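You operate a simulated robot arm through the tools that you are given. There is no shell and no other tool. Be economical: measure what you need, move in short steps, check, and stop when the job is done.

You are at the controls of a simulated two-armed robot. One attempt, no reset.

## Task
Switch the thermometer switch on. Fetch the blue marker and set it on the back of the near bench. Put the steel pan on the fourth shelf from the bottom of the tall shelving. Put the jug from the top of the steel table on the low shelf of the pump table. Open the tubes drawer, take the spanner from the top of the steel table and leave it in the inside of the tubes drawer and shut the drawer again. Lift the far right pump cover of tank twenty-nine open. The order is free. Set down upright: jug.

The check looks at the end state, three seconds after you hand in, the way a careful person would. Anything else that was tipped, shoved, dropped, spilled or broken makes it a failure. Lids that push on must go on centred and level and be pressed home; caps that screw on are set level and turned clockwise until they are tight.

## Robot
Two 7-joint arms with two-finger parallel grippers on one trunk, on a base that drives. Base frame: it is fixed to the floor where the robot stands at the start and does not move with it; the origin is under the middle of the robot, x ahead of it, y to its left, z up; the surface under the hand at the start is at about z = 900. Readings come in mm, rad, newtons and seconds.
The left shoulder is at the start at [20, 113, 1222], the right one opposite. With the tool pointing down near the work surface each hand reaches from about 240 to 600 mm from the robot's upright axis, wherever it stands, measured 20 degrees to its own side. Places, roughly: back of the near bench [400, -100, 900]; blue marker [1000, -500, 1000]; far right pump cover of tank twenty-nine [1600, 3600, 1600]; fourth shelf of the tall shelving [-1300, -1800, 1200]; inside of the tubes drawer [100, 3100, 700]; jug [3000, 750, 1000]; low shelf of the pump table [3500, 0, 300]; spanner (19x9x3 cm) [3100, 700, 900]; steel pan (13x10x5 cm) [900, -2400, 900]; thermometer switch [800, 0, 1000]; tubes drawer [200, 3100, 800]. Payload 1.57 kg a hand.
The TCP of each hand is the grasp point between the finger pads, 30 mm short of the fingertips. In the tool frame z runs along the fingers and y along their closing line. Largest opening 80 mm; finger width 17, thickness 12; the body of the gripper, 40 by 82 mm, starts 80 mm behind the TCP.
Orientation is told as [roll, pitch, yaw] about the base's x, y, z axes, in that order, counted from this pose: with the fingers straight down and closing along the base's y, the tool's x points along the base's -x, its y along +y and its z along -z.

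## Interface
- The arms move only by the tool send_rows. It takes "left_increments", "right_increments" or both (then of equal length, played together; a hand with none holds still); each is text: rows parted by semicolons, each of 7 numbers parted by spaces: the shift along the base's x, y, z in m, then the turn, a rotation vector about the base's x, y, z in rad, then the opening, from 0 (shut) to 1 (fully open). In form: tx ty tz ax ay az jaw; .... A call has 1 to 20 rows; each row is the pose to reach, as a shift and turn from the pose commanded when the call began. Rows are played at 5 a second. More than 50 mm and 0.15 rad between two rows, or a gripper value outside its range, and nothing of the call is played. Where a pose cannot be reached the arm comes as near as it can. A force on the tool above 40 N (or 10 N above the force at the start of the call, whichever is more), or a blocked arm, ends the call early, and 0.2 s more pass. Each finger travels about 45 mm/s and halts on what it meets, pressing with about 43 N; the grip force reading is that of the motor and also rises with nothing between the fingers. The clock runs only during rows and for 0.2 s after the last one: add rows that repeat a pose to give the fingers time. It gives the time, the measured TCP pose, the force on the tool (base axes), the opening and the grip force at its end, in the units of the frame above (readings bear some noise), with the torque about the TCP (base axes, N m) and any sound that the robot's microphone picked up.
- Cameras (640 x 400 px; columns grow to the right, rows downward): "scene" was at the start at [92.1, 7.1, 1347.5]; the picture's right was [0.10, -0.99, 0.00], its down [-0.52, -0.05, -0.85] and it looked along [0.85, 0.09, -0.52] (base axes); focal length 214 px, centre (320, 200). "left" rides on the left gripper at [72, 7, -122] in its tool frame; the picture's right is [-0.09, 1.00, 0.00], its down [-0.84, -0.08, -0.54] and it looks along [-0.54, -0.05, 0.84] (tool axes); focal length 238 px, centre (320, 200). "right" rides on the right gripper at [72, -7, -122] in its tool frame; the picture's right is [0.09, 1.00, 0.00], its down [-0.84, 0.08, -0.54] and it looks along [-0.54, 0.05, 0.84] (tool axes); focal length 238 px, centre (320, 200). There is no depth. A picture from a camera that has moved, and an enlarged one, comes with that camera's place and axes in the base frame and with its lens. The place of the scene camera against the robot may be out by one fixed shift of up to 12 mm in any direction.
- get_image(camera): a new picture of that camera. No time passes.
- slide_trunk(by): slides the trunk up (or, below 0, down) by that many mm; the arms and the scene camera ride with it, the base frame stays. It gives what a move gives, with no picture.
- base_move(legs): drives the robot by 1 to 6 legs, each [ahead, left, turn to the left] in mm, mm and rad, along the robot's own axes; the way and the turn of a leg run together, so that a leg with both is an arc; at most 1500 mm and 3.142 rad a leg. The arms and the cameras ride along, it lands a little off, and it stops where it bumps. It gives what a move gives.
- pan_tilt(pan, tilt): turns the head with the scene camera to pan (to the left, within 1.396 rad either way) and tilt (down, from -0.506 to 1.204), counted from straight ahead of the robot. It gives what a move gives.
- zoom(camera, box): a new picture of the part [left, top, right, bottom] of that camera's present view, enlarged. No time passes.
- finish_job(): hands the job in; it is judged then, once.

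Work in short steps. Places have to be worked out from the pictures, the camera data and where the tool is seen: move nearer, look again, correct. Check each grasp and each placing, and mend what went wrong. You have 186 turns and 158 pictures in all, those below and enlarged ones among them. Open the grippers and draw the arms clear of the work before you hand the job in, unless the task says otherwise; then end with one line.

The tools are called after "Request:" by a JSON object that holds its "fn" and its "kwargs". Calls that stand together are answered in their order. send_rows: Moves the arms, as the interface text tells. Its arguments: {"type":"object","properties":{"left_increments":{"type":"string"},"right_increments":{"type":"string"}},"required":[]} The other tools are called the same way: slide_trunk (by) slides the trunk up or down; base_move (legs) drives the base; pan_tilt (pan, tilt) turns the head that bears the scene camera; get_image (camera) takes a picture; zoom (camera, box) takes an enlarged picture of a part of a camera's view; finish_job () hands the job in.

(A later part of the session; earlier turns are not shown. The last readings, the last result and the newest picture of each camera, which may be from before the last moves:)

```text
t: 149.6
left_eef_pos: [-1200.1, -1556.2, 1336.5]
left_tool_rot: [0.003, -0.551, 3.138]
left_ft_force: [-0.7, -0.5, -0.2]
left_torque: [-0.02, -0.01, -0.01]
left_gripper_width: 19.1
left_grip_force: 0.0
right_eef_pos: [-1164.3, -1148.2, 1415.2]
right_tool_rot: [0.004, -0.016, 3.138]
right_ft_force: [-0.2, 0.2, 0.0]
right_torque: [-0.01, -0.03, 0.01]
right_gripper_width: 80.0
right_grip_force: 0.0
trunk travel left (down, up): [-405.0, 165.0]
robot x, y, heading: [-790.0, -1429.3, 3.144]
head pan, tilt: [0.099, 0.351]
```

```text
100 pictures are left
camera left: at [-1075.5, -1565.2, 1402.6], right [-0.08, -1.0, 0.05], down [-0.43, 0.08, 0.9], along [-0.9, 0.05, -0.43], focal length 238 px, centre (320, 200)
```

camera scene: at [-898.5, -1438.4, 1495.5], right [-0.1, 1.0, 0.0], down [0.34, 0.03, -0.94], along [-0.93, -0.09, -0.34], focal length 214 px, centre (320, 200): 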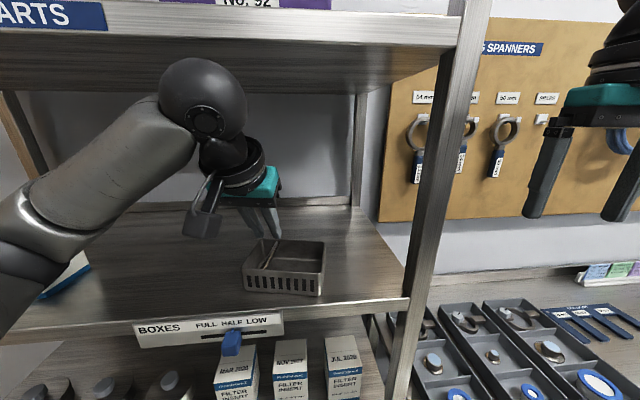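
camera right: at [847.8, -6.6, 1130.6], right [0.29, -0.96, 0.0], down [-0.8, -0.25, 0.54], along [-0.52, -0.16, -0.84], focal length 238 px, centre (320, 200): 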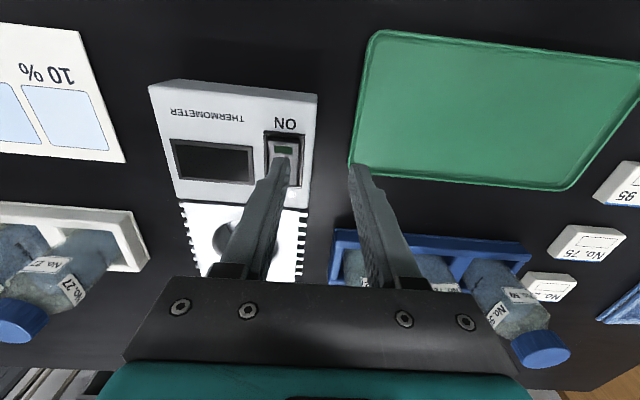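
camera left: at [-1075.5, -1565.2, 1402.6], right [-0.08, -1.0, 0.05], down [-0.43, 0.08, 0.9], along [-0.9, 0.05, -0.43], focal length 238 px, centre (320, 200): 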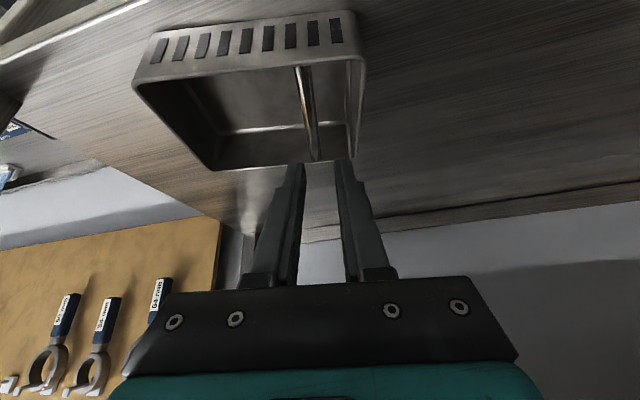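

The pan stands level on the fourth shelf. I'll back straight out and restore the hand pose.

Request:
{"fn": "base_move", "kwargs": {"legs": [[-500, 0, 0]]}}

Request:
{"fn": "get_image", "kwargs": {"camera": "scene"}}

Request:
{"fn": "send_rows", "kwargs": {"left_increments": "0 0 0 0 -0.14 0 1; 0 0 0 0 -0.28 0 1; 0 0 0 0 -0.42 0 1; 0 0 0 0 -0.55 0 1; 0 0 0.02 0 -0.55 0 1; 0 0 0.03 0 -0.55 0 1"}}

Request:
{"fn": "slide_trunk", "kwargs": {"by": -130}}

Request:
{"fn": "base_move", "kwargs": {"legs": [[0, 0, 3.14], [1450, 50, 0], [350, 0, 0], [0, 1350, 0]]}}

Request:
{"fn": "pan_tilt", "kwargs": {"pan": 0, "tilt": 0.3}}

Request:
{"fn": "get_image", "kwargs": {"camera": "scene"}}

```text
t: 152.6
left_eef_pos: [-689.4, -1560.8, 1336.9]
left_tool_rot: [0.003, -0.554, -3.135]
left_ft_force: [0.4, -0.1, -0.2]
left_torque: [0.0, -0.03, -0.02]
left_gripper_width: 19.2
left_grip_force: 0.1
right_eef_pos: [-657.5, -1151.6, 1415.6]
right_tool_rot: [0.003, -0.015, -3.134]
right_ft_force: [-0.4, 0.3, 0.3]
right_torque: [0.01, 0.01, 0.03]
right_gripper_width: 80.1
right_grip_force: 0.1
trunk travel left (down, up): [-405.0, 165.0]
robot x, y, heading: [-279.9, -1427.1, -3.133]
head pan, tilt: [0.099, 0.351]
```

```text
99 pictures are left
camera scene: at [-388.9, -1438.7, 1495.5], right [-0.11, 0.99, 0.0], down [0.34, 0.04, -0.94], along [-0.93, -0.1, -0.34], focal length 214 px, centre (320, 200)
```

scene: 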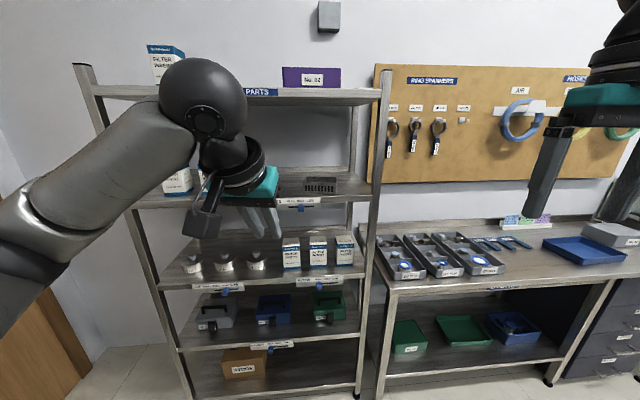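

```text
t: 154.0
left_eef_pos: [-689.2, -1562.7, 1365.8]
left_tool_rot: [0.007, -0.001, -3.135]
left_ft_force: [-0.1, -0.4, -0.3]
left_torque: [-0.01, 0.01, 0.0]
left_gripper_width: 79.9
left_grip_force: 0.0
right_eef_pos: [-656.4, -1151.6, 1415.2]
right_tool_rot: [0.003, -0.016, -3.134]
right_ft_force: [-0.6, -0.2, 0.1]
right_torque: [0.0, 0.0, 0.01]
right_gripper_width: 80.0
right_grip_force: 0.0
trunk travel left (down, up): [-405.0, 165.0]
robot x, y, heading: [-280.9, -1427.5, -3.134]
head pan, tilt: [0.099, 0.351]
```

```text
t: 155.6
left_eef_pos: [-689.6, -1562.4, 1235.6]
left_tool_rot: [0.008, -0.002, -3.136]
left_ft_force: [0.7, 0.0, -0.2]
left_torque: [0.0, -0.05, 0.02]
left_gripper_width: 80.2
left_grip_force: 0.0
right_eef_pos: [-657.1, -1151.8, 1285.3]
right_tool_rot: [0.003, -0.016, -3.135]
right_ft_force: [0.1, 0.4, 0.6]
right_torque: [0.0, 0.0, 0.02]
right_gripper_width: 80.0
right_grip_force: 0.0
trunk travel left (down, up): [-275.0, 295.0]
robot x, y, heading: [-278.9, -1421.6, -3.134]
head pan, tilt: [0.099, 0.351]
```

```text
t: 178.5
left_eef_pos: [1921.6, 162.8, 1235.8]
left_tool_rot: [0.007, -0.004, 0.008]
left_ft_force: [0.7, -0.8, 0.8]
left_torque: [-0.01, 0.03, 0.0]
left_gripper_width: 80.4
left_grip_force: 0.0
right_eef_pos: [1890.1, -247.2, 1286.0]
right_tool_rot: [0.003, -0.016, 0.01]
right_ft_force: [-0.4, 0.0, -0.7]
right_torque: [0.0, 0.01, 0.02]
right_gripper_width: 79.9
right_grip_force: 0.3
trunk travel left (down, up): [-275.0, 295.0]
robot x, y, heading: [1510.4, 29.0, 0.009]
head pan, tilt: [0.099, 0.351]
```

```text
t: 179.2
left_eef_pos: [1921.4, 164.9, 1235.6]
left_tool_rot: [0.008, -0.001, 0.006]
left_ft_force: [1.2, 0.6, 0.0]
left_torque: [0.02, -0.03, 0.02]
left_gripper_width: 79.8
left_grip_force: 0.1
right_eef_pos: [1890.5, -246.5, 1285.4]
right_tool_rot: [0.004, -0.016, 0.007]
right_ft_force: [-1.0, 0.8, -0.7]
right_torque: [0.01, 0.0, 0.0]
right_gripper_width: 79.9
right_grip_force: 0.0
trunk travel left (down, up): [-275.0, 295.0]
robot x, y, heading: [1516.4, 28.4, 0.012]
head pan, tilt: [0.0, 0.3]
```

```text
98 pictures are left
camera scene: at [1608.0, 26.1, 1370.2], right [0.01, -1.0, 0.0], down [-0.3, 0.0, -0.96], along [0.96, 0.01, -0.3], focal length 214 px, centre (320, 200)
```

scene: 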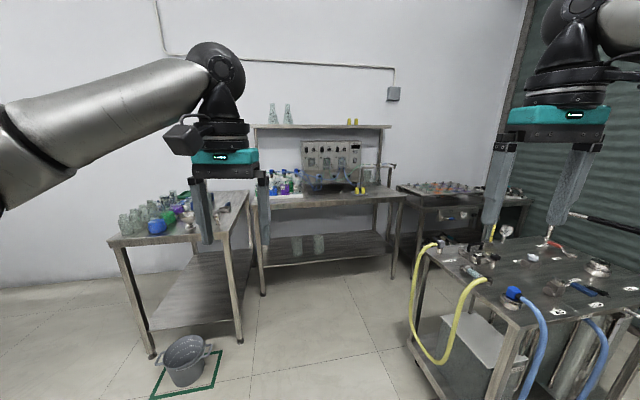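

Pan confirmed on the fourth board. The steel table spans about x 2590–3150, y 530–1110, and the pump table is behind it. I'll drive closer and look at the table top.

Request:
{"fn": "base_move", "kwargs": {"legs": [[800, 0, 0], [500, 0, 0]]}}

Request:
{"fn": "pan_tilt", "kwargs": {"pan": 0.9, "tilt": 0.5}}

Request:
{"fn": "get_image", "kwargs": {"camera": "scene"}}

Request:
{"fn": "pan_tilt", "kwargs": {"pan": -0.1, "tilt": 0.5}}

Request:
{"fn": "get_image", "kwargs": {"camera": "scene"}}

```text
t: 186.2
left_eef_pos: [3255.7, 168.5, 1235.3]
left_tool_rot: [0.009, -0.002, -0.001]
left_ft_force: [1.1, 0.2, 0.0]
left_torque: [0.03, 0.03, 0.0]
left_gripper_width: 80.1
left_grip_force: 0.0
right_eef_pos: [3221.6, -242.3, 1284.3]
right_tool_rot: [0.003, -0.015, -0.001]
right_ft_force: [-0.3, 0.0, 1.2]
right_torque: [0.0, 0.07, 0.02]
right_gripper_width: 80.1
right_grip_force: 0.1
trunk travel left (down, up): [-275.0, 295.0]
robot x, y, heading: [2841.3, 33.7, 0.002]
head pan, tilt: [0.0, 0.3]
```

```text
t: 187.4
left_eef_pos: [3256.4, 169.3, 1235.6]
left_tool_rot: [0.007, -0.002, -0.002]
left_ft_force: [0.2, 0.7, -0.2]
left_torque: [-0.02, 0.03, 0.0]
left_gripper_width: 79.9
left_grip_force: 0.0
right_eef_pos: [3221.6, -241.5, 1284.8]
right_tool_rot: [0.004, -0.016, 0.001]
right_ft_force: [-0.4, -0.3, 0.5]
right_torque: [0.01, -0.01, -0.02]
right_gripper_width: 80.0
right_grip_force: 0.1
trunk travel left (down, up): [-275.0, 295.0]
robot x, y, heading: [2844.7, 37.7, 0.001]
head pan, tilt: [0.901, 0.499]
```

```text
97 pictures are left
camera scene: at [2904.1, 104.6, 1351.8], right [0.78, -0.62, 0.0], down [-0.3, -0.37, -0.88], along [0.55, 0.69, -0.48], focal length 214 px, centre (320, 200)
```

scene: 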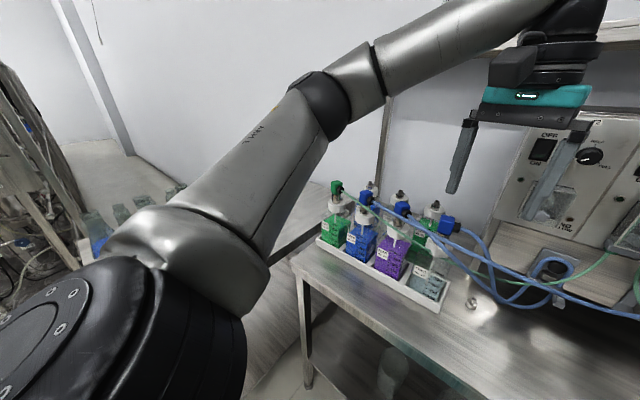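

```text
t: 188.7
left_eef_pos: [3255.3, 169.0, 1236.0]
left_tool_rot: [0.007, 0.0, -0.002]
left_ft_force: [-0.2, 0.4, -1.1]
left_torque: [0.01, -0.01, 0.04]
left_gripper_width: 79.8
left_grip_force: 0.0
right_eef_pos: [3221.9, -241.2, 1285.8]
right_tool_rot: [0.005, -0.015, 0.0]
right_ft_force: [-0.4, 0.3, -0.7]
right_torque: [0.0, -0.04, 0.01]
right_gripper_width: 80.0
right_grip_force: 0.1
trunk travel left (down, up): [-275.0, 295.0]
robot x, y, heading: [2843.9, 36.0, 0.007]
head pan, tilt: [-0.099, 0.499]
```

```text
96 pictures are left
camera scene: at [2938.1, 24.4, 1351.8], right [-0.1, -1.0, 0.0], down [-0.48, 0.05, -0.88], along [0.87, -0.09, -0.48], focal length 214 px, centre (320, 200)
```

scene: 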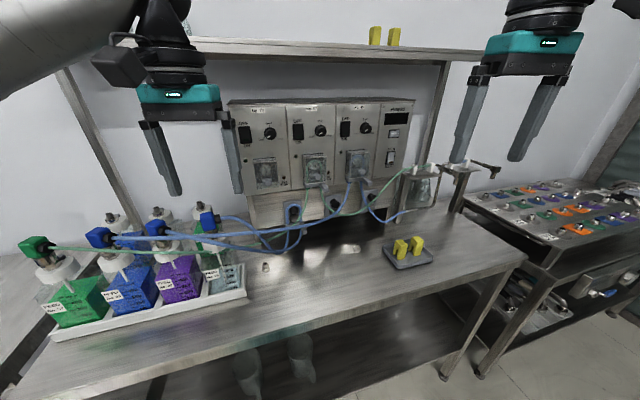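

I'm very near the pump table. I'll back off 200 mm and turn left to face the steel table's side.

Request:
{"fn": "base_move", "kwargs": {"legs": [[-200, 0, 0], [0, 0, 1.4]]}}

Request:
{"fn": "pan_tilt", "kwargs": {"pan": -0.3, "tilt": 0.5}}

Request:
{"fn": "get_image", "kwargs": {"camera": "scene"}}

```text
t: 193.7
left_eef_pos: [2582.1, 462.4, 1235.8]
left_tool_rot: [0.006, -0.002, 1.412]
left_ft_force: [-0.2, -0.4, 0.4]
left_torque: [0.0, 0.02, 0.0]
left_gripper_width: 79.9
left_grip_force: 0.0
right_eef_pos: [2981.8, 363.9, 1284.5]
right_tool_rot: [0.004, -0.014, 1.414]
right_ft_force: [0.7, -0.6, -0.1]
right_torque: [-0.01, 0.01, -0.02]
right_gripper_width: 80.2
right_grip_force: 0.2
trunk travel left (down, up): [-275.0, 295.0]
robot x, y, heading: [2648.3, 35.0, 1.412]
head pan, tilt: [-0.099, 0.499]
```

```text
t: 194.4
left_eef_pos: [2582.3, 462.6, 1235.1]
left_tool_rot: [0.007, -0.001, 1.411]
left_ft_force: [-0.1, 0.5, 0.1]
left_torque: [-0.02, 0.0, -0.03]
left_gripper_width: 80.1
left_grip_force: 0.0
right_eef_pos: [2981.2, 363.7, 1285.1]
right_tool_rot: [0.004, -0.015, 1.416]
right_ft_force: [0.7, -0.5, -0.3]
right_torque: [0.02, 0.01, 0.01]
right_gripper_width: 80.0
right_grip_force: 0.1
trunk travel left (down, up): [-275.0, 295.0]
robot x, y, heading: [2648.1, 35.2, 1.415]
head pan, tilt: [-0.3, 0.499]
```

```text
95 pictures are left
camera scene: at [2683.6, 124.8, 1351.8], right [0.9, -0.44, 0.0], down [-0.21, -0.43, -0.88], along [0.39, 0.79, -0.48], focal length 214 px, centre (320, 200)
```

scene: 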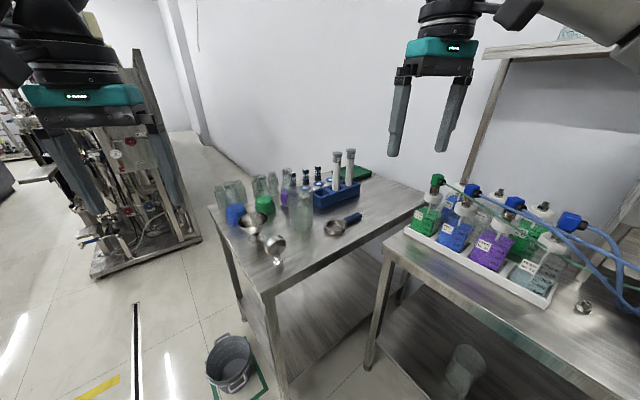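

The steel table top is in view. I'll zoom in to identify the jug and spanner.

Request:
{"fn": "zoom", "kwargs": {"camera": "scene", "box": [200, 130, 440, 290]}}

```text
2.50 times, centred on (320, 210) of scene
camera zoom: at [2683.6, 124.8, 1351.8], right [0.9, -0.44, 0.0], down [-0.21, -0.43, -0.88], along [0.39, 0.79, -0.48], focal length 536 px, centre (320, 175)
```

zoom: 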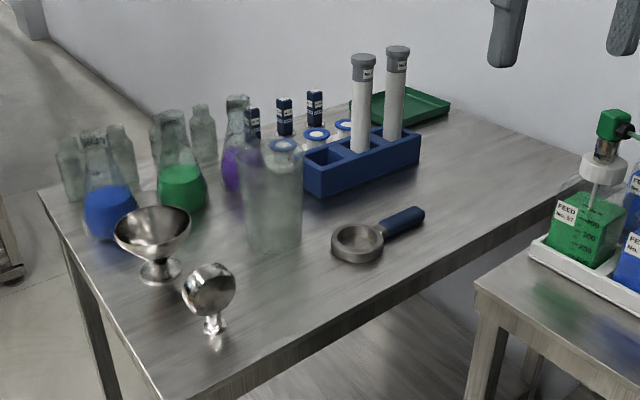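

The clear glass cylinder at about [2926, 774] looks like the jug, and the blue-handled ring spanner runs from (3034,711) to (3176,740). I'll move closer and use the right hand camera.

Request:
{"fn": "base_move", "kwargs": {"legs": [[290, -110, 0]]}}

Request:
{"fn": "get_image", "kwargs": {"camera": "right"}}

Request:
{"fn": "pan_tilt", "kwargs": {"pan": -0.1, "tilt": 0.8}}

Request:
{"fn": "get_image", "kwargs": {"camera": "scene"}}

```text
t: 196.5
left_eef_pos: [2732.3, 734.4, 1236.6]
left_tool_rot: [0.007, -0.001, 1.419]
left_ft_force: [0.2, 0.2, -0.2]
left_torque: [-0.05, 0.08, 0.02]
left_gripper_width: 80.3
left_grip_force: 0.1
right_eef_pos: [3133.5, 637.8, 1284.1]
right_tool_rot: [0.005, -0.015, 1.421]
right_ft_force: [0.2, -0.2, 0.0]
right_torque: [-0.01, 0.03, -0.01]
right_gripper_width: 79.6
right_grip_force: 0.1
trunk travel left (down, up): [-275.0, 295.0]
robot x, y, heading: [2801.8, 307.6, 1.424]
head pan, tilt: [-0.3, 0.499]
```

```text
93 pictures are left
camera right: at [3129.8, 564.3, 1406.6], right [-1.0, 0.06, 0.0], down [0.05, 0.83, 0.55], along [0.03, 0.55, -0.83], focal length 238 px, centre (320, 200)
```

right: 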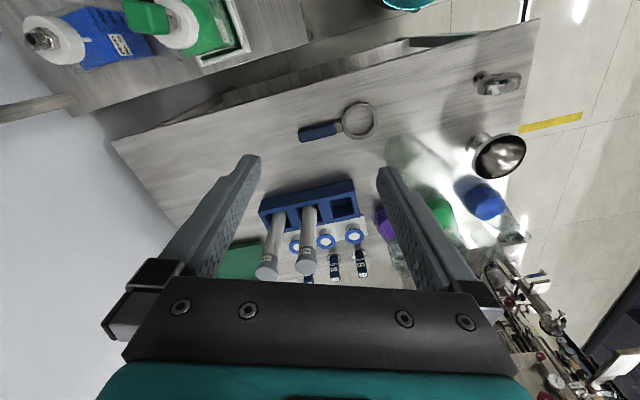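

```text
t: 197.3
left_eef_pos: [2731.7, 734.0, 1236.2]
left_tool_rot: [0.008, 0.0, 1.419]
left_ft_force: [0.4, -0.3, 0.0]
left_torque: [-0.01, 0.0, 0.03]
left_gripper_width: 79.9
left_grip_force: 0.0
right_eef_pos: [3131.6, 638.2, 1284.8]
right_tool_rot: [0.003, -0.015, 1.422]
right_ft_force: [1.0, 0.3, -0.1]
right_torque: [-0.02, -0.02, 0.02]
right_gripper_width: 79.9
right_grip_force: 0.1
trunk travel left (down, up): [-275.0, 295.0]
robot x, y, heading: [2803.7, 304.0, 1.426]
head pan, tilt: [-0.099, 0.799]
```

```text
92 pictures are left
camera scene: at [2816.1, 393.4, 1325.9], right [0.97, -0.25, 0.0], down [-0.18, -0.69, -0.7], along [0.17, 0.68, -0.72], focal length 214 px, centre (320, 200)
```

scene: 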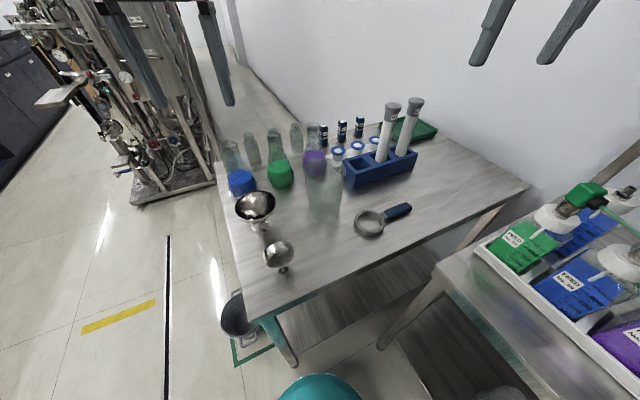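

The spanner axis runs from about (3055,712) to (3185,741). Now I'll look closer at the jug.

Request:
{"fn": "zoom", "kwargs": {"camera": "scene", "box": [210, 100, 450, 290]}}

Request:
{"fn": "zoom", "kwargs": {"camera": "right", "box": [280, 60, 560, 260]}}

```text
2.11 times, centred on (330, 195) of scene
camera zoom: at [2816.1, 393.4, 1325.9], right [0.97, -0.25, 0.0], down [-0.18, -0.69, -0.7], along [0.17, 0.68, -0.72], focal length 452 px, centre (299, 210)
```

zoom: 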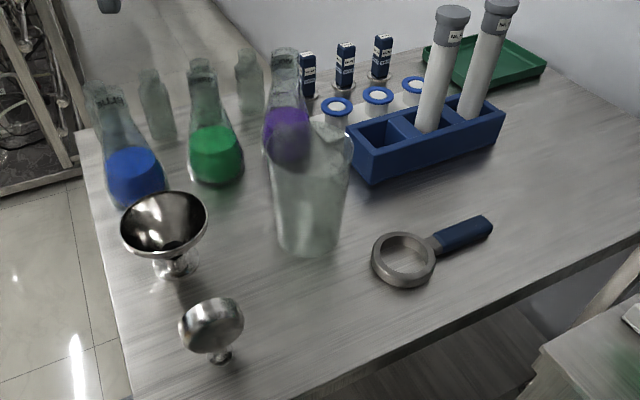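

```text
2.00 times, centred on (420, 160) of right
camera zoom: at [3129.5, 563.7, 1406.9], right [-1.0, 0.06, 0.0], down [0.05, 0.83, 0.56], along [0.03, 0.55, -0.83], focal length 477 px, centre (120, 280)
```

zoom: 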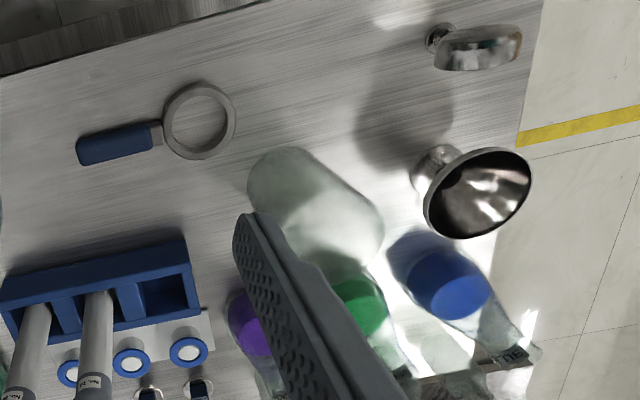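

The jug is a tapered glass jug, about 97 mm across the rim and too wide to span, so I'll pinch its rim wall with one finger inside. I'll bring the right hand above its east rim to look.

Request:
{"fn": "send_rows", "kwargs": {"right_increments": "-0.03 0.03 -0.015 0 0 0 1; -0.06 0.06 -0.03 0 0 0 0.8; -0.09 0.09 -0.045 0 0 0 0.6; -0.12 0.12 -0.06 0 0 0 0.5; -0.14 0.13 -0.075 0 0 0 0.5; -0.14 0.13 -0.085 0 0 0 0.5; -0.14 0.13 -0.085 0 0 0 0.5"}}

Request:
{"fn": "get_image", "kwargs": {"camera": "right"}}

Request:
{"fn": "get_image", "kwargs": {"camera": "scene"}}

```text
t: 198.9
left_eef_pos: [2731.4, 733.4, 1235.3]
left_tool_rot: [0.008, -0.002, 1.419]
left_ft_force: [-0.4, -0.1, -0.9]
left_torque: [0.01, -0.04, -0.02]
left_gripper_width: 80.1
left_grip_force: 0.1
right_eef_pos: [2990.5, 767.2, 1200.3]
right_tool_rot: [0.003, -0.015, 1.42]
right_ft_force: [-0.2, 0.1, 0.2]
right_torque: [0.0, -0.03, 0.0]
right_gripper_width: 39.8
right_grip_force: 0.0
trunk travel left (down, up): [-275.0, 295.0]
robot x, y, heading: [2803.7, 304.2, 1.424]
head pan, tilt: [-0.099, 0.799]
```

```text
89 pictures are left
camera right: at [2986.9, 693.9, 1322.7], right [-1.0, 0.06, 0.0], down [0.05, 0.83, 0.56], along [0.03, 0.55, -0.83], focal length 238 px, centre (320, 200)
```

right: 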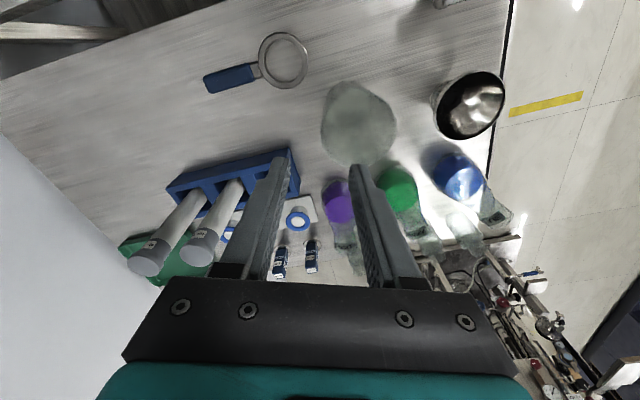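

```text
88 pictures are left
camera scene: at [2815.9, 393.4, 1325.8], right [0.97, -0.25, 0.0], down [-0.18, -0.69, -0.7], along [0.17, 0.68, -0.72], focal length 214 px, centre (320, 200)
```

scene: 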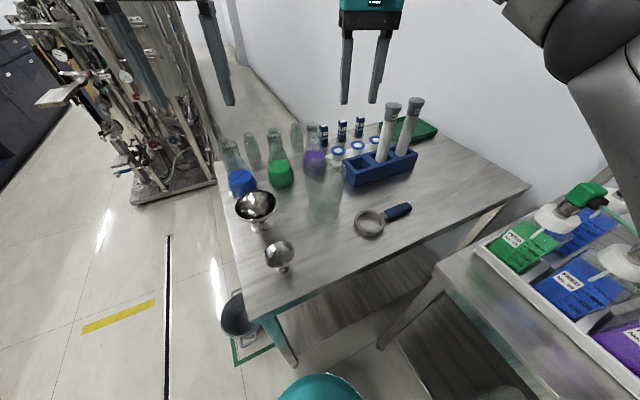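

Request:
{"fn": "zoom", "kwargs": {"camera": "right", "box": [280, 60, 440, 180]}}

Request:
{"fn": "zoom", "kwargs": {"camera": "scene", "box": [270, 120, 370, 240]}}

```text
3.33 times, centred on (360, 120) of right
camera zoom: at [2986.9, 693.9, 1322.7], right [-1.0, 0.06, 0.0], down [0.05, 0.83, 0.56], along [0.03, 0.55, -0.83], focal length 794 px, centre (187, 467)
```

zoom: 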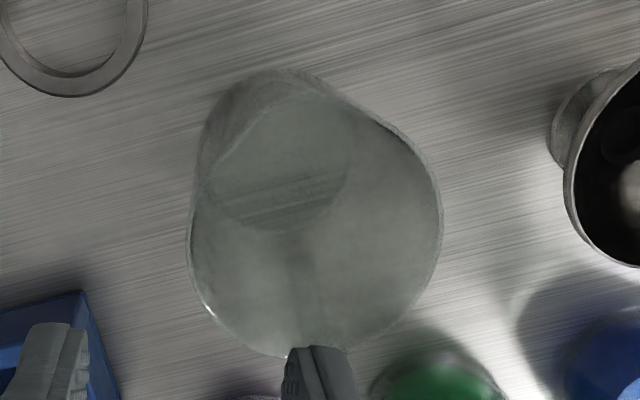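

```text
3.33 times, centred on (320, 180) of scene
camera zoom: at [2815.9, 393.4, 1325.8], right [0.97, -0.25, 0.0], down [-0.18, -0.69, -0.7], along [0.17, 0.68, -0.72], focal length 715 px, centre (320, 267)
```

zoom: 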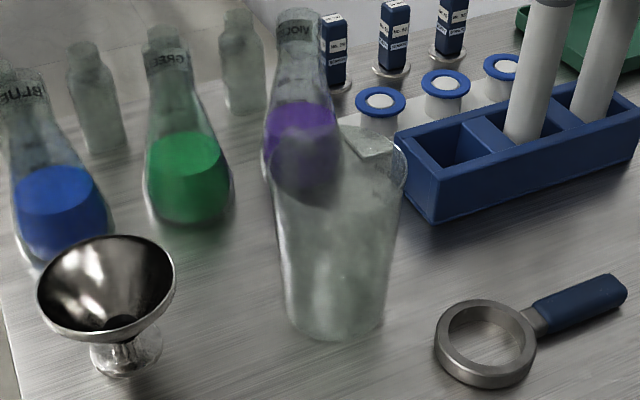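

The rim centre is about (2935,788), z≈1022, radius 48. I'll lower the half-open right hand over the east rim point (2982,781), stopping above it to check.

Request:
{"fn": "send_rows", "kwargs": {"right_increments": "-0.008 0.014 -0.04 0 0 0 0.5; -0.008 0.014 -0.08 0 0 0 0.5; -0.008 0.014 -0.12 0 0 0 0.5; -0.008 0.014 -0.135 0 0 0 0.5; -0.008 0.014 -0.135 0 0 0 0.5"}}

Request:
{"fn": "get_image", "kwargs": {"camera": "right"}}

Request:
{"fn": "zoom", "kwargs": {"camera": "scene", "box": [240, 60, 440, 240]}}

```text
t: 200.1
left_eef_pos: [2732.6, 734.6, 1236.1]
left_tool_rot: [0.006, -0.002, 1.42]
left_ft_force: [0.6, -0.3, 0.3]
left_torque: [-0.03, 0.02, 0.0]
left_gripper_width: 80.0
left_grip_force: 0.1
right_eef_pos: [2983.9, 782.7, 1062.1]
right_tool_rot: [0.003, -0.016, 1.422]
right_ft_force: [-0.1, -0.1, 0.2]
right_torque: [-0.04, 0.0, -0.01]
right_gripper_width: 40.0
right_grip_force: 0.1
trunk travel left (down, up): [-275.0, 295.0]
robot x, y, heading: [2802.6, 309.1, 1.423]
head pan, tilt: [-0.099, 0.799]
```

```text
85 pictures are left
camera right: at [2981.0, 707.9, 1183.7], right [-1.0, 0.06, 0.0], down [0.05, 0.83, 0.56], along [0.03, 0.55, -0.83], focal length 238 px, centre (320, 200)
```

right: 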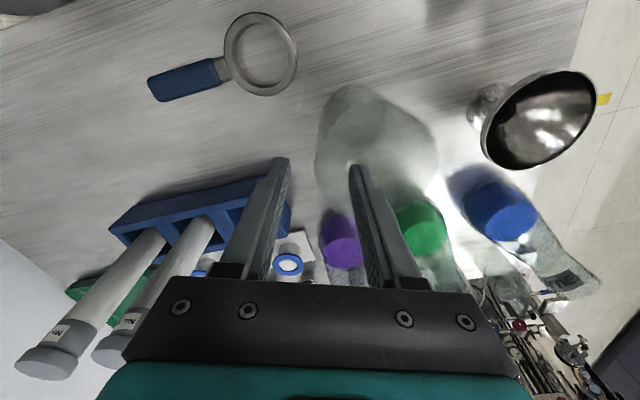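

```text
2.22 times, centred on (340, 150) of scene
camera zoom: at [2816.0, 393.4, 1325.8], right [0.97, -0.25, 0.0], down [-0.18, -0.69, -0.7], along [0.17, 0.68, -0.72], focal length 477 px, centre (276, 311)
```

zoom: 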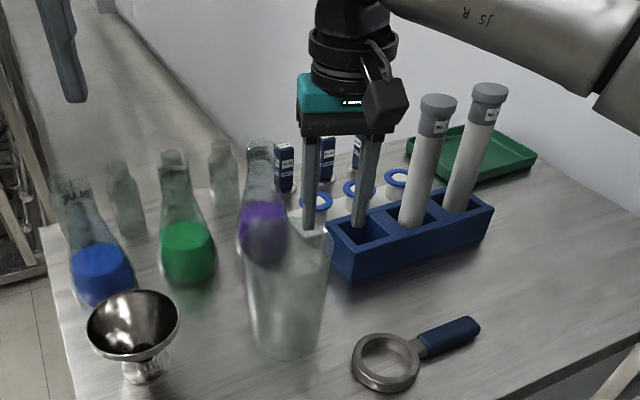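

The fingers straddle the east rim wall. I'll descend 45 mm so the inner finger goes into the jug, then close gently.

Request:
{"fn": "send_rows", "kwargs": {"right_increments": "0 0 -0.015 0 0 0 0.5; 0 0 -0.03 0 0 0 0.5; 0 0 -0.045 0 0 0 0.5; 0 0 -0.045 0 0 0 0.5"}}

Request:
{"fn": "zoom", "kwargs": {"camera": "right", "box": [220, 60, 480, 280]}}

```text
t: 201.1
left_eef_pos: [2731.8, 733.8, 1236.2]
left_tool_rot: [0.008, -0.003, 1.419]
left_ft_force: [-0.1, -0.4, 0.0]
left_torque: [0.02, -0.01, 0.0]
left_gripper_width: 79.8
left_grip_force: 0.1
right_eef_pos: [2984.4, 782.0, 1018.7]
right_tool_rot: [0.002, -0.016, 1.422]
right_ft_force: [0.1, 0.2, -0.7]
right_torque: [-0.03, 0.03, -0.03]
right_gripper_width: 39.7
right_grip_force: 0.0
trunk travel left (down, up): [-275.0, 295.0]
robot x, y, heading: [2804.1, 304.4, 1.423]
head pan, tilt: [-0.099, 0.799]
```

```text
1.82 times, centred on (350, 170) of right
camera zoom: at [2981.2, 707.1, 1141.0], right [-1.0, 0.06, 0.0], down [0.05, 0.83, 0.56], along [0.03, 0.55, -0.83], focal length 433 px, centre (266, 254)
```

zoom: 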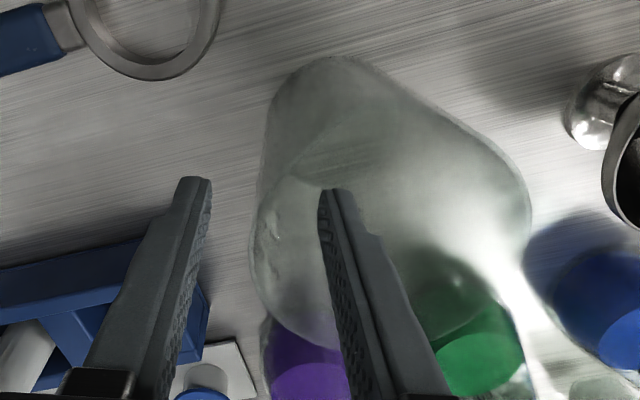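

The east wall sits midway between the fingers. I'll close on it.

Request:
{"fn": "send_rows", "kwargs": {"right_increments": "0 0 0 0 0 0 0.3; 0 0 0 0 0 0 0.15; 0 0 0 0 0 0 0; 0 0 0 0 0 0 0; 0 0 0 0 0 0 0"}}

Request:
{"fn": "send_rows", "kwargs": {"right_increments": "0 0 0.01 0 0 0 0; 0 0 0.02 0 0 0 0; 0 0 0.03 0 0 0 0; 0 0 0.03 0 0 0 0"}}

Request:
{"fn": "get_image", "kwargs": {"camera": "right"}}

Request:
{"fn": "zoom", "kwargs": {"camera": "scene", "box": [240, 60, 440, 240]}}

```text
t: 202.3
left_eef_pos: [2732.0, 733.4, 1236.2]
left_tool_rot: [0.007, -0.001, 1.419]
left_ft_force: [-0.5, -0.3, 0.5]
left_torque: [0.03, 0.0, 0.0]
left_gripper_width: 79.9
left_grip_force: 0.1
right_eef_pos: [2984.3, 781.6, 1019.2]
right_tool_rot: [0.004, -0.016, 1.421]
right_ft_force: [-2.1, 0.7, 1.9]
right_torque: [0.0, 0.4, 0.02]
right_gripper_width: 2.3
right_grip_force: 24.5
trunk travel left (down, up): [-275.0, 295.0]
robot x, y, heading: [2805.3, 307.9, 1.422]
head pan, tilt: [-0.099, 0.799]
```

```text
t: 203.3
left_eef_pos: [2732.5, 734.3, 1236.6]
left_tool_rot: [0.007, -0.002, 1.419]
left_ft_force: [0.2, 0.3, 0.0]
left_torque: [0.03, 0.03, -0.02]
left_gripper_width: 80.0
left_grip_force: 0.1
right_eef_pos: [2985.3, 781.6, 1050.0]
right_tool_rot: [0.002, -0.016, 1.42]
right_ft_force: [-0.1, -0.5, -0.8]
right_torque: [-0.01, -0.02, 0.02]
right_gripper_width: 2.0
right_grip_force: 23.8
trunk travel left (down, up): [-275.0, 295.0]
robot x, y, heading: [2805.7, 308.2, 1.417]
head pan, tilt: [-0.099, 0.799]
```

```text
82 pictures are left
camera right: at [2981.7, 706.8, 1171.1], right [-1.0, 0.06, 0.0], down [0.05, 0.83, 0.55], along [0.03, 0.55, -0.83], focal length 238 px, centre (320, 200)
```

right: 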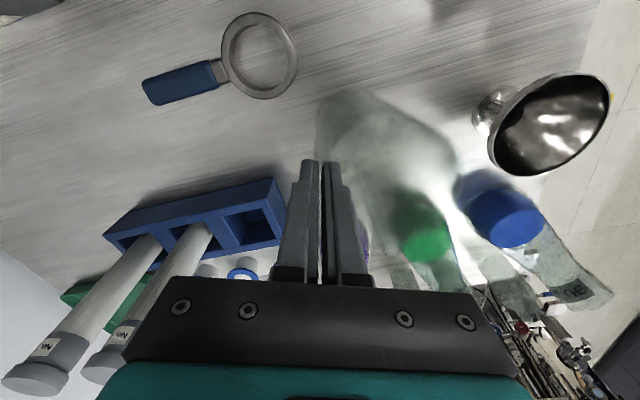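

```text
2.22 times, centred on (340, 150) of scene
camera zoom: at [2816.1, 393.5, 1325.8], right [0.97, -0.25, 0.0], down [-0.18, -0.69, -0.7], along [0.17, 0.68, -0.72], focal length 477 px, centre (276, 311)
```

zoom: 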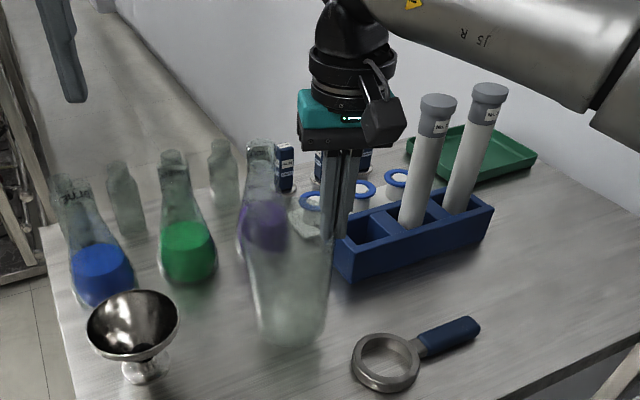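

The width of 2 mm suggests the wall is held. I'll lift further and confirm.

Request:
{"fn": "send_rows", "kwargs": {"right_increments": "0 0 0.03 0 0 0 0; 0 0 0.06 0 0 0 0; 0 0 0.09 0 0 0 0; 0 0 0.09 0 0 0 0"}}

Request:
{"fn": "zoom", "kwargs": {"camera": "scene", "box": [240, 20, 440, 240]}}

```text
t: 204.3
left_eef_pos: [2732.3, 733.7, 1235.8]
left_tool_rot: [0.007, -0.001, 1.419]
left_ft_force: [0.0, -0.3, 0.8]
left_torque: [0.0, 0.03, 0.0]
left_gripper_width: 80.0
left_grip_force: 0.1
right_eef_pos: [2984.6, 780.8, 1138.8]
right_tool_rot: [0.004, -0.014, 1.42]
right_ft_force: [1.0, 0.7, -1.4]
right_torque: [-0.05, -0.06, 0.02]
right_gripper_width: 2.0
right_grip_force: 24.2
trunk travel left (down, up): [-275.0, 295.0]
robot x, y, heading: [2804.0, 306.1, 1.425]
head pan, tilt: [-0.099, 0.799]
```

```text
1.82 times, centred on (340, 130) of scene
camera zoom: at [2816.2, 393.5, 1325.8], right [0.97, -0.25, 0.0], down [-0.18, -0.69, -0.7], along [0.17, 0.68, -0.72], focal length 390 px, centre (284, 327)
```

zoom: 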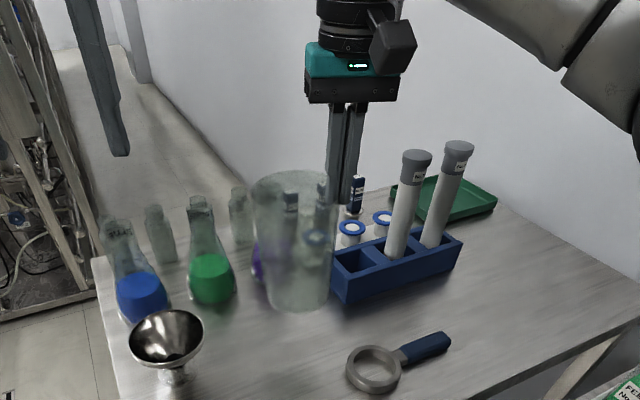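

The jug hangs upright in the grip. I'll raise it, back away from the table with room to swing, and turn toward the pump table.

Request:
{"fn": "send_rows", "kwargs": {"right_increments": "0 0 0.03 0 0 0 0; 0 0 0.06 0 0 0 0; 0 0 0.09 0 0 0 0; 0 0 0.09 0 0 0 0"}}

Request:
{"fn": "base_move", "kwargs": {"legs": [[-300, 0, 0], [-30, 250, 0], [0, 0, -1.6]]}}

Request:
{"fn": "pan_tilt", "kwargs": {"pan": 0.1, "tilt": 0.55}}

Request:
{"fn": "get_image", "kwargs": {"camera": "scene"}}

```text
t: 205.3
left_eef_pos: [2733.4, 734.0, 1235.7]
left_tool_rot: [0.007, 0.0, 1.419]
left_ft_force: [0.0, 0.5, -0.3]
left_torque: [-0.02, 0.0, 0.0]
left_gripper_width: 80.1
left_grip_force: 0.1
right_eef_pos: [2982.7, 785.2, 1230.1]
right_tool_rot: [0.004, -0.014, 1.421]
right_ft_force: [-0.2, -0.8, -1.4]
right_torque: [-0.01, -0.05, 0.01]
right_gripper_width: 2.4
right_grip_force: 23.8
trunk travel left (down, up): [-275.0, 295.0]
robot x, y, heading: [2802.6, 309.1, 1.42]
head pan, tilt: [-0.099, 0.799]
```

```text
t: 212.6
left_eef_pos: [2936.5, 90.4, 1235.3]
left_tool_rot: [0.007, -0.002, -0.148]
left_ft_force: [0.0, 0.3, 0.8]
left_torque: [0.01, -0.01, 0.0]
left_gripper_width: 80.1
left_grip_force: 0.2
right_eef_pos: [2988.3, -161.1, 1230.6]
right_tool_rot: [0.003, -0.016, -0.147]
right_ft_force: [0.0, -0.2, -1.2]
right_torque: [-0.05, 0.02, -0.01]
right_gripper_width: 2.5
right_grip_force: 23.8
trunk travel left (down, up): [-275.0, 295.0]
robot x, y, heading: [2511.3, 18.3, -0.146]
head pan, tilt: [-0.099, 0.799]
```

```text
t: 213.4
left_eef_pos: [2935.8, 88.8, 1235.4]
left_tool_rot: [0.008, -0.002, -0.148]
left_ft_force: [0.4, -0.5, -0.6]
left_torque: [-0.02, 0.0, -0.01]
left_gripper_width: 80.2
left_grip_force: 0.0
right_eef_pos: [2989.5, -160.0, 1231.3]
right_tool_rot: [0.002, -0.017, -0.148]
right_ft_force: [0.0, 0.4, -1.0]
right_torque: [-0.04, 0.01, 0.02]
right_gripper_width: 2.1
right_grip_force: 23.9
trunk travel left (down, up): [-275.0, 295.0]
robot x, y, heading: [2507.4, 16.5, -0.143]
head pan, tilt: [0.099, 0.55]
```

```text
79 pictures are left
camera scene: at [2602.4, 10.2, 1347.1], right [-0.05, -1.0, 0.0], down [-0.52, 0.03, -0.85], along [0.85, -0.04, -0.52], focal length 214 px, centre (320, 200)
```

scene: 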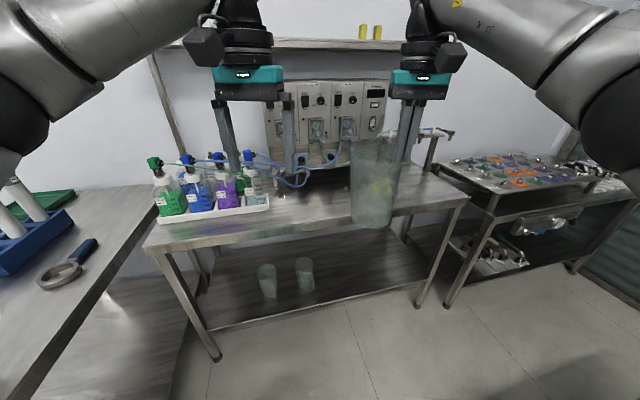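

The low shelf is free on its right half, and the two flasks sit on the left around y>60. Before lowering I'll look right, to see where the pump cart stands relative to my elbow.

Request:
{"fn": "pan_tilt", "kwargs": {"pan": -1.1, "tilt": 0.6}}

Request:
{"fn": "get_image", "kwargs": {"camera": "scene"}}

```text
t: 214.8
left_eef_pos: [2937.2, 90.0, 1235.2]
left_tool_rot: [0.007, -0.002, -0.148]
left_ft_force: [-0.7, -0.2, 0.1]
left_torque: [0.0, 0.01, 0.0]
left_gripper_width: 80.0
left_grip_force: 0.0
right_eef_pos: [2988.4, -160.7, 1230.9]
right_tool_rot: [0.004, -0.017, -0.145]
right_ft_force: [-0.6, 1.0, -1.0]
right_torque: [-0.08, 0.07, -0.01]
right_gripper_width: 2.2
right_grip_force: 23.8
trunk travel left (down, up): [-275.0, 295.0]
robot x, y, heading: [2509.7, 16.8, -0.148]
head pan, tilt: [-1.1, 0.6]
```

```text
78 pictures are left
camera scene: at [2540.9, -69.2, 1342.7], right [-0.95, -0.32, 0.0], down [-0.18, 0.54, -0.83], along [0.26, -0.78, -0.56], focal length 214 px, centre (320, 200)
```

scene: 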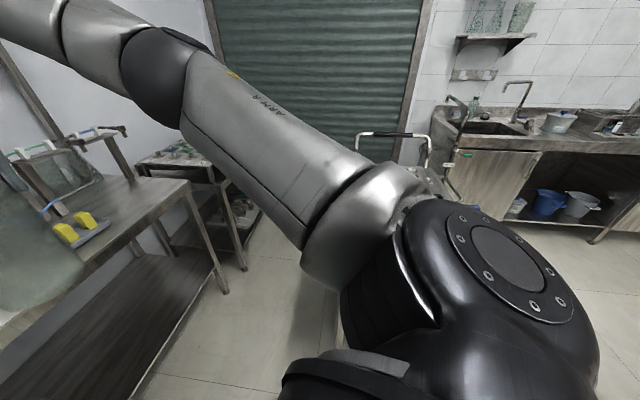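

The elbow side is clear beyond x≈2850. I'll turn to face the pump table squarely, lower the trunk fully, and tuck the left hand up and back.

Request:
{"fn": "base_move", "kwargs": {"legs": [[0, 0, 0.34]]}}

Request:
{"fn": "send_rows", "kwargs": {"left_increments": "-0.03 0.01 0.03 0 0 0 1; -0.06 0.02 0.06 0 0 0 1; -0.09 0.03 0.09 0 0 0 1; -0.12 0.04 0.12 0 0 0 1; -0.14 0.05 0.15 0 0 0 1; -0.14 0.05 0.18 0 0 0 1"}}

Request:
{"fn": "slide_trunk", "kwargs": {"by": -275}}

Request:
{"fn": "pan_tilt", "kwargs": {"pan": 0, "tilt": 0.5}}

Request:
{"fn": "get_image", "kwargs": {"camera": "scene"}}

```text
t: 216.2
left_eef_pos: [2888.3, 224.8, 1236.0]
left_tool_rot: [0.007, 0.0, 0.185]
left_ft_force: [-0.2, 0.4, 0.0]
left_torque: [-0.04, 0.0, -0.01]
left_gripper_width: 80.2
left_grip_force: 0.0
right_eef_pos: [3020.0, 6.1, 1231.0]
right_tool_rot: [0.003, -0.015, 0.186]
right_ft_force: [0.2, 0.2, -1.4]
right_torque: [-0.06, 0.0, -0.01]
right_gripper_width: 2.0
right_grip_force: 23.6
trunk travel left (down, up): [-275.0, 295.0]
robot x, y, heading: [2511.0, 15.3, 0.185]
head pan, tilt: [-1.1, 0.6]
```

```text
t: 217.6
left_eef_pos: [2764.1, 268.7, 1402.1]
left_tool_rot: [0.007, -0.003, 0.183]
left_ft_force: [0.6, 0.9, -0.4]
left_torque: [-0.01, 0.02, 0.02]
left_gripper_width: 80.2
left_grip_force: 0.1
left hand out of reach, approached as far as the arm can: row 6
right_eef_pos: [3021.0, 6.1, 1230.6]
right_tool_rot: [0.002, -0.014, 0.187]
right_ft_force: [0.5, -1.2, -0.9]
right_torque: [-0.05, 0.02, 0.01]
right_gripper_width: 2.0
right_grip_force: 24.0
trunk travel left (down, up): [-275.0, 295.0]
robot x, y, heading: [2508.7, 18.1, 0.191]
head pan, tilt: [-1.1, 0.6]
```

```text
t: 220.4
left_eef_pos: [2762.7, 269.4, 1127.4]
left_tool_rot: [0.008, -0.002, 0.184]
left_ft_force: [-0.3, 0.7, 0.5]
left_torque: [-0.02, 0.02, -0.02]
left_gripper_width: 80.3
left_grip_force: 0.1
right_eef_pos: [3019.4, 5.4, 955.2]
right_tool_rot: [0.003, -0.014, 0.187]
right_ft_force: [0.1, -0.2, -1.6]
right_torque: [-0.07, 0.03, 0.0]
right_gripper_width: 2.4
right_grip_force: 24.0
trunk travel left (down, up): [0.0, 570.0]
robot x, y, heading: [2509.3, 18.5, 0.187]
head pan, tilt: [-1.1, 0.6]
```

```text
t: 221.7
left_eef_pos: [2762.8, 269.3, 1126.6]
left_tool_rot: [0.008, -0.002, 0.185]
left_ft_force: [0.7, 0.4, -0.4]
left_torque: [-0.04, 0.02, -0.01]
left_gripper_width: 80.0
left_grip_force: 0.1
right_eef_pos: [3020.9, 6.0, 954.6]
right_tool_rot: [0.002, -0.015, 0.187]
right_ft_force: [-0.9, 0.5, -1.4]
right_torque: [-0.07, 0.0, 0.0]
right_gripper_width: 2.2
right_grip_force: 24.4
trunk travel left (down, up): [0.0, 570.0]
robot x, y, heading: [2509.0, 18.2, 0.185]
head pan, tilt: [0.0, 0.499]
```

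```text
77 pictures are left
camera scene: at [2602.1, 34.8, 1076.8], right [0.19, -0.98, 0.0], down [-0.47, -0.09, -0.88], along [0.86, 0.16, -0.48], focal length 214 px, centre (320, 200)
```

scene: 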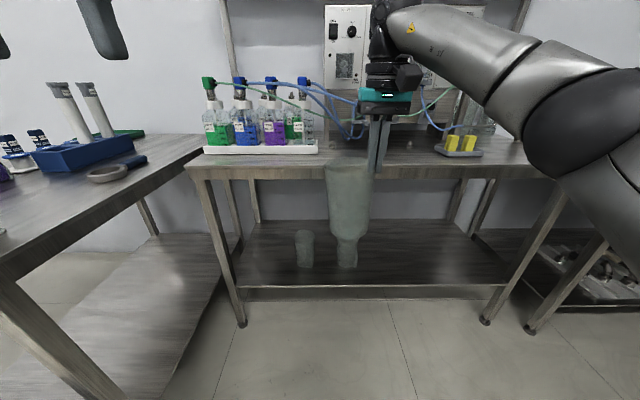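

The low shelf's surface is at z≈255, the apron underside at z≈794, and the flasks at y≈39 and 252. I'll lower the jug here in free space to TCP z≈455.

Request:
{"fn": "send_rows", "kwargs": {"right_increments": "0 0 -0.045 0 0 0 0; 0 0 -0.09 0 0 0 0; 0 0 -0.135 0 0 0 0; 0 0 -0.18 0 0 0 0; 0 0 -0.225 0 0 0 0; 0 0 -0.27 0 0 0 0; 0 0 -0.315 0 0 0 0; 0 0 -0.36 0 0 0 0; 0 0 -0.405 0 0 0 0; 0 0 -0.45 0 0 0 0; 0 0 -0.49 0 0 0 0; 0 0 -0.49 0 0 0 0"}}

Request:
{"fn": "get_image", "kwargs": {"camera": "scene"}}

```text
t: 224.3
left_eef_pos: [2761.8, 269.0, 1126.5]
left_tool_rot: [0.008, -0.004, 0.185]
left_ft_force: [-0.2, -0.7, 0.6]
left_torque: [-0.02, -0.03, 0.04]
left_gripper_width: 80.2
left_grip_force: 0.0
right_eef_pos: [3021.7, 5.1, 462.5]
right_tool_rot: [0.004, -0.015, 0.188]
right_ft_force: [-0.5, -0.6, -1.8]
right_torque: [-0.07, 0.01, 0.01]
right_gripper_width: 2.0
right_grip_force: 24.2
trunk travel left (down, up): [0.0, 570.0]
robot x, y, heading: [2511.7, 17.3, 0.193]
head pan, tilt: [0.0, 0.499]
```

```text
76 pictures are left
camera scene: at [2602.1, 34.9, 1076.8], right [0.19, -0.98, 0.0], down [-0.47, -0.09, -0.88], along [0.86, 0.16, -0.48], focal length 214 px, centre (320, 200)
```

scene: 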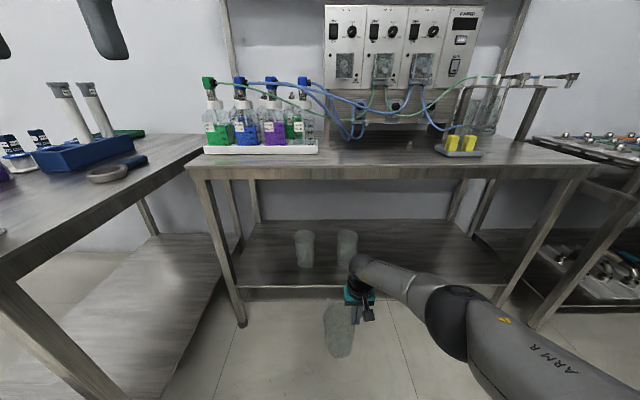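

The arm is low and clear of the apron. I'll shift right, then ease forward most of the way under the table.

Request:
{"fn": "base_move", "kwargs": {"legs": [[0, -240, 0], [230, 0, 0]]}}

Request:
{"fn": "get_image", "kwargs": {"camera": "scene"}}

Request:
{"fn": "get_image", "kwargs": {"camera": "right"}}

```text
t: 227.4
left_eef_pos: [3035.1, 82.6, 1127.8]
left_tool_rot: [0.009, -0.002, 0.191]
left_ft_force: [-0.5, -0.8, 0.9]
left_torque: [-0.03, 0.02, -0.01]
left_gripper_width: 80.0
left_grip_force: 0.0
right_eef_pos: [3296.7, -181.2, 462.3]
right_tool_rot: [0.004, -0.017, 0.192]
right_ft_force: [0.6, 0.8, -2.0]
right_torque: [-0.08, -0.02, 0.0]
right_gripper_width: 2.2
right_grip_force: 23.4
trunk travel left (down, up): [0.0, 570.0]
robot x, y, heading: [2784.3, -166.1, 0.193]
head pan, tilt: [0.0, 0.499]
```

```text
75 pictures are left
camera scene: at [2875.9, -153.4, 1076.8], right [0.19, -0.98, 0.0], down [-0.47, -0.09, -0.88], along [0.86, 0.17, -0.48], focal length 214 px, centre (320, 200)
```

scene: 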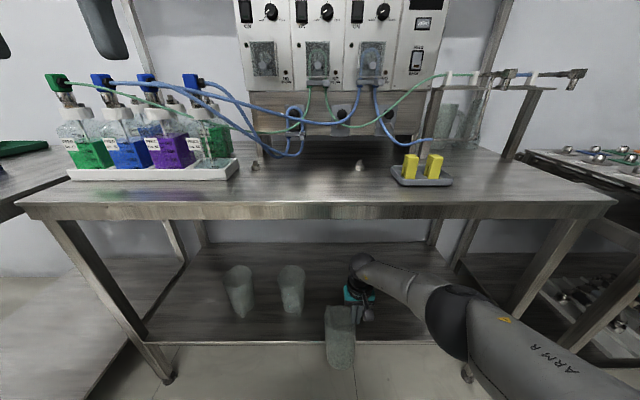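

```text
74 pictures are left
camera right: at [3226.2, -202.3, 584.7], right [-0.28, 0.96, 0.0], down [0.8, 0.23, 0.56], along [0.53, 0.16, -0.83], focal length 238 px, centre (320, 200)
```

right: 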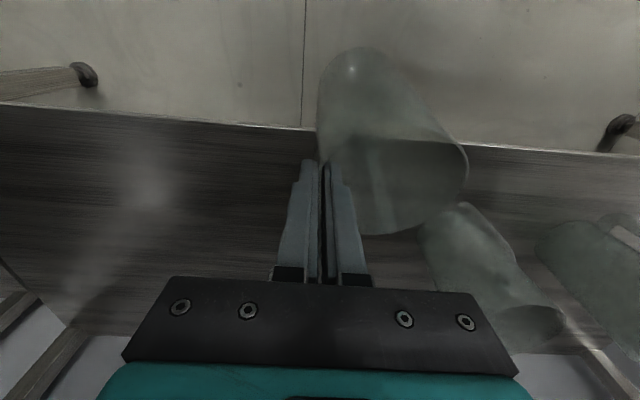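

There's good clearance. The front edge here is x≈3310, so 115 mm more puts the jug centre about 95 mm inside.

Request:
{"fn": "base_move", "kwargs": {"legs": [[115, 0, 0]]}}

Request:
{"fn": "send_rows", "kwargs": {"right_increments": "0 0 -0.008 0 0 0 0; 0 0 -0.014 0 0 0 0; 0 0 -0.018 0 0 0 0; 0 0 -0.022 0 0 0 0; 0 0 -0.025 0 0 0 0"}}

Request:
{"fn": "get_image", "kwargs": {"camera": "scene"}}

Request:
{"fn": "get_image", "kwargs": {"camera": "right"}}

```text
t: 228.6
left_eef_pos: [3145.0, 104.0, 1127.3]
left_tool_rot: [0.008, -0.003, 0.19]
left_ft_force: [0.6, 0.2, 0.2]
left_torque: [0.0, -0.03, 0.01]
left_gripper_width: 80.0
left_grip_force: 0.0
right_eef_pos: [3406.1, -160.2, 462.4]
right_tool_rot: [0.005, -0.019, 0.194]
right_ft_force: [-0.2, -0.1, -1.4]
right_torque: [-0.03, -0.03, -0.04]
right_gripper_width: 1.8
right_grip_force: 23.6
trunk travel left (down, up): [0.0, 570.0]
robot x, y, heading: [2894.1, -149.1, 0.194]
head pan, tilt: [0.0, 0.499]
```

```text
t: 229.8
left_eef_pos: [3144.6, 103.5, 1127.7]
left_tool_rot: [0.005, -0.004, 0.189]
left_ft_force: [-0.6, 0.4, 0.7]
left_torque: [0.03, -0.01, -0.01]
left_gripper_width: 79.8
left_grip_force: 0.1
right_eef_pos: [3403.6, -159.3, 444.2]
right_tool_rot: [0.003, -0.021, 0.193]
right_ft_force: [3.4, -2.9, 15.3]
right_torque: [0.63, 0.07, -0.2]
right_gripper_width: 4.6
right_grip_force: 24.9
right hand out of reach, approached as far as the arm can: row 5
trunk travel left (down, up): [0.0, 570.0]
robot x, y, heading: [2895.4, -150.7, 0.195]
head pan, tilt: [0.0, 0.499]
```

```text
73 pictures are left
camera scene: at [2984.0, -132.4, 1076.9], right [0.19, -0.98, 0.0], down [-0.47, -0.09, -0.88], along [0.86, 0.17, -0.48], focal length 214 px, centre (320, 200)
```

scene: 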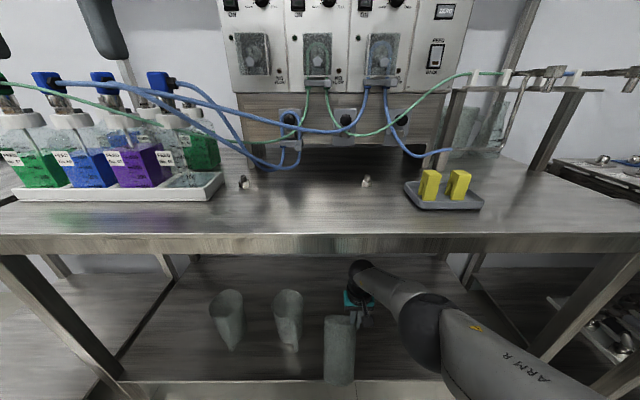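

```text
72 pictures are left
camera right: at [3332.3, -181.5, 564.7], right [-0.28, 0.96, 0.0], down [0.8, 0.23, 0.56], along [0.54, 0.16, -0.83], focal length 238 px, centre (320, 200)
```

right: 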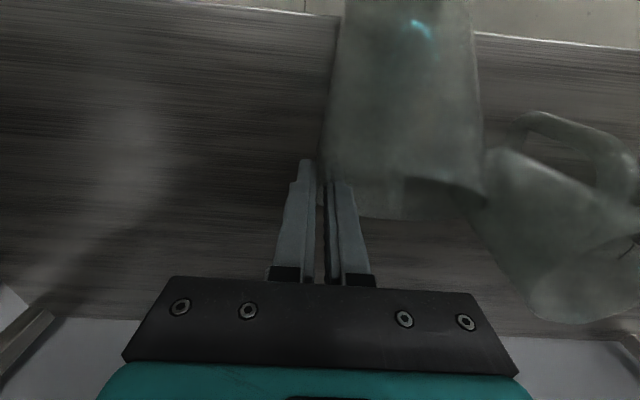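

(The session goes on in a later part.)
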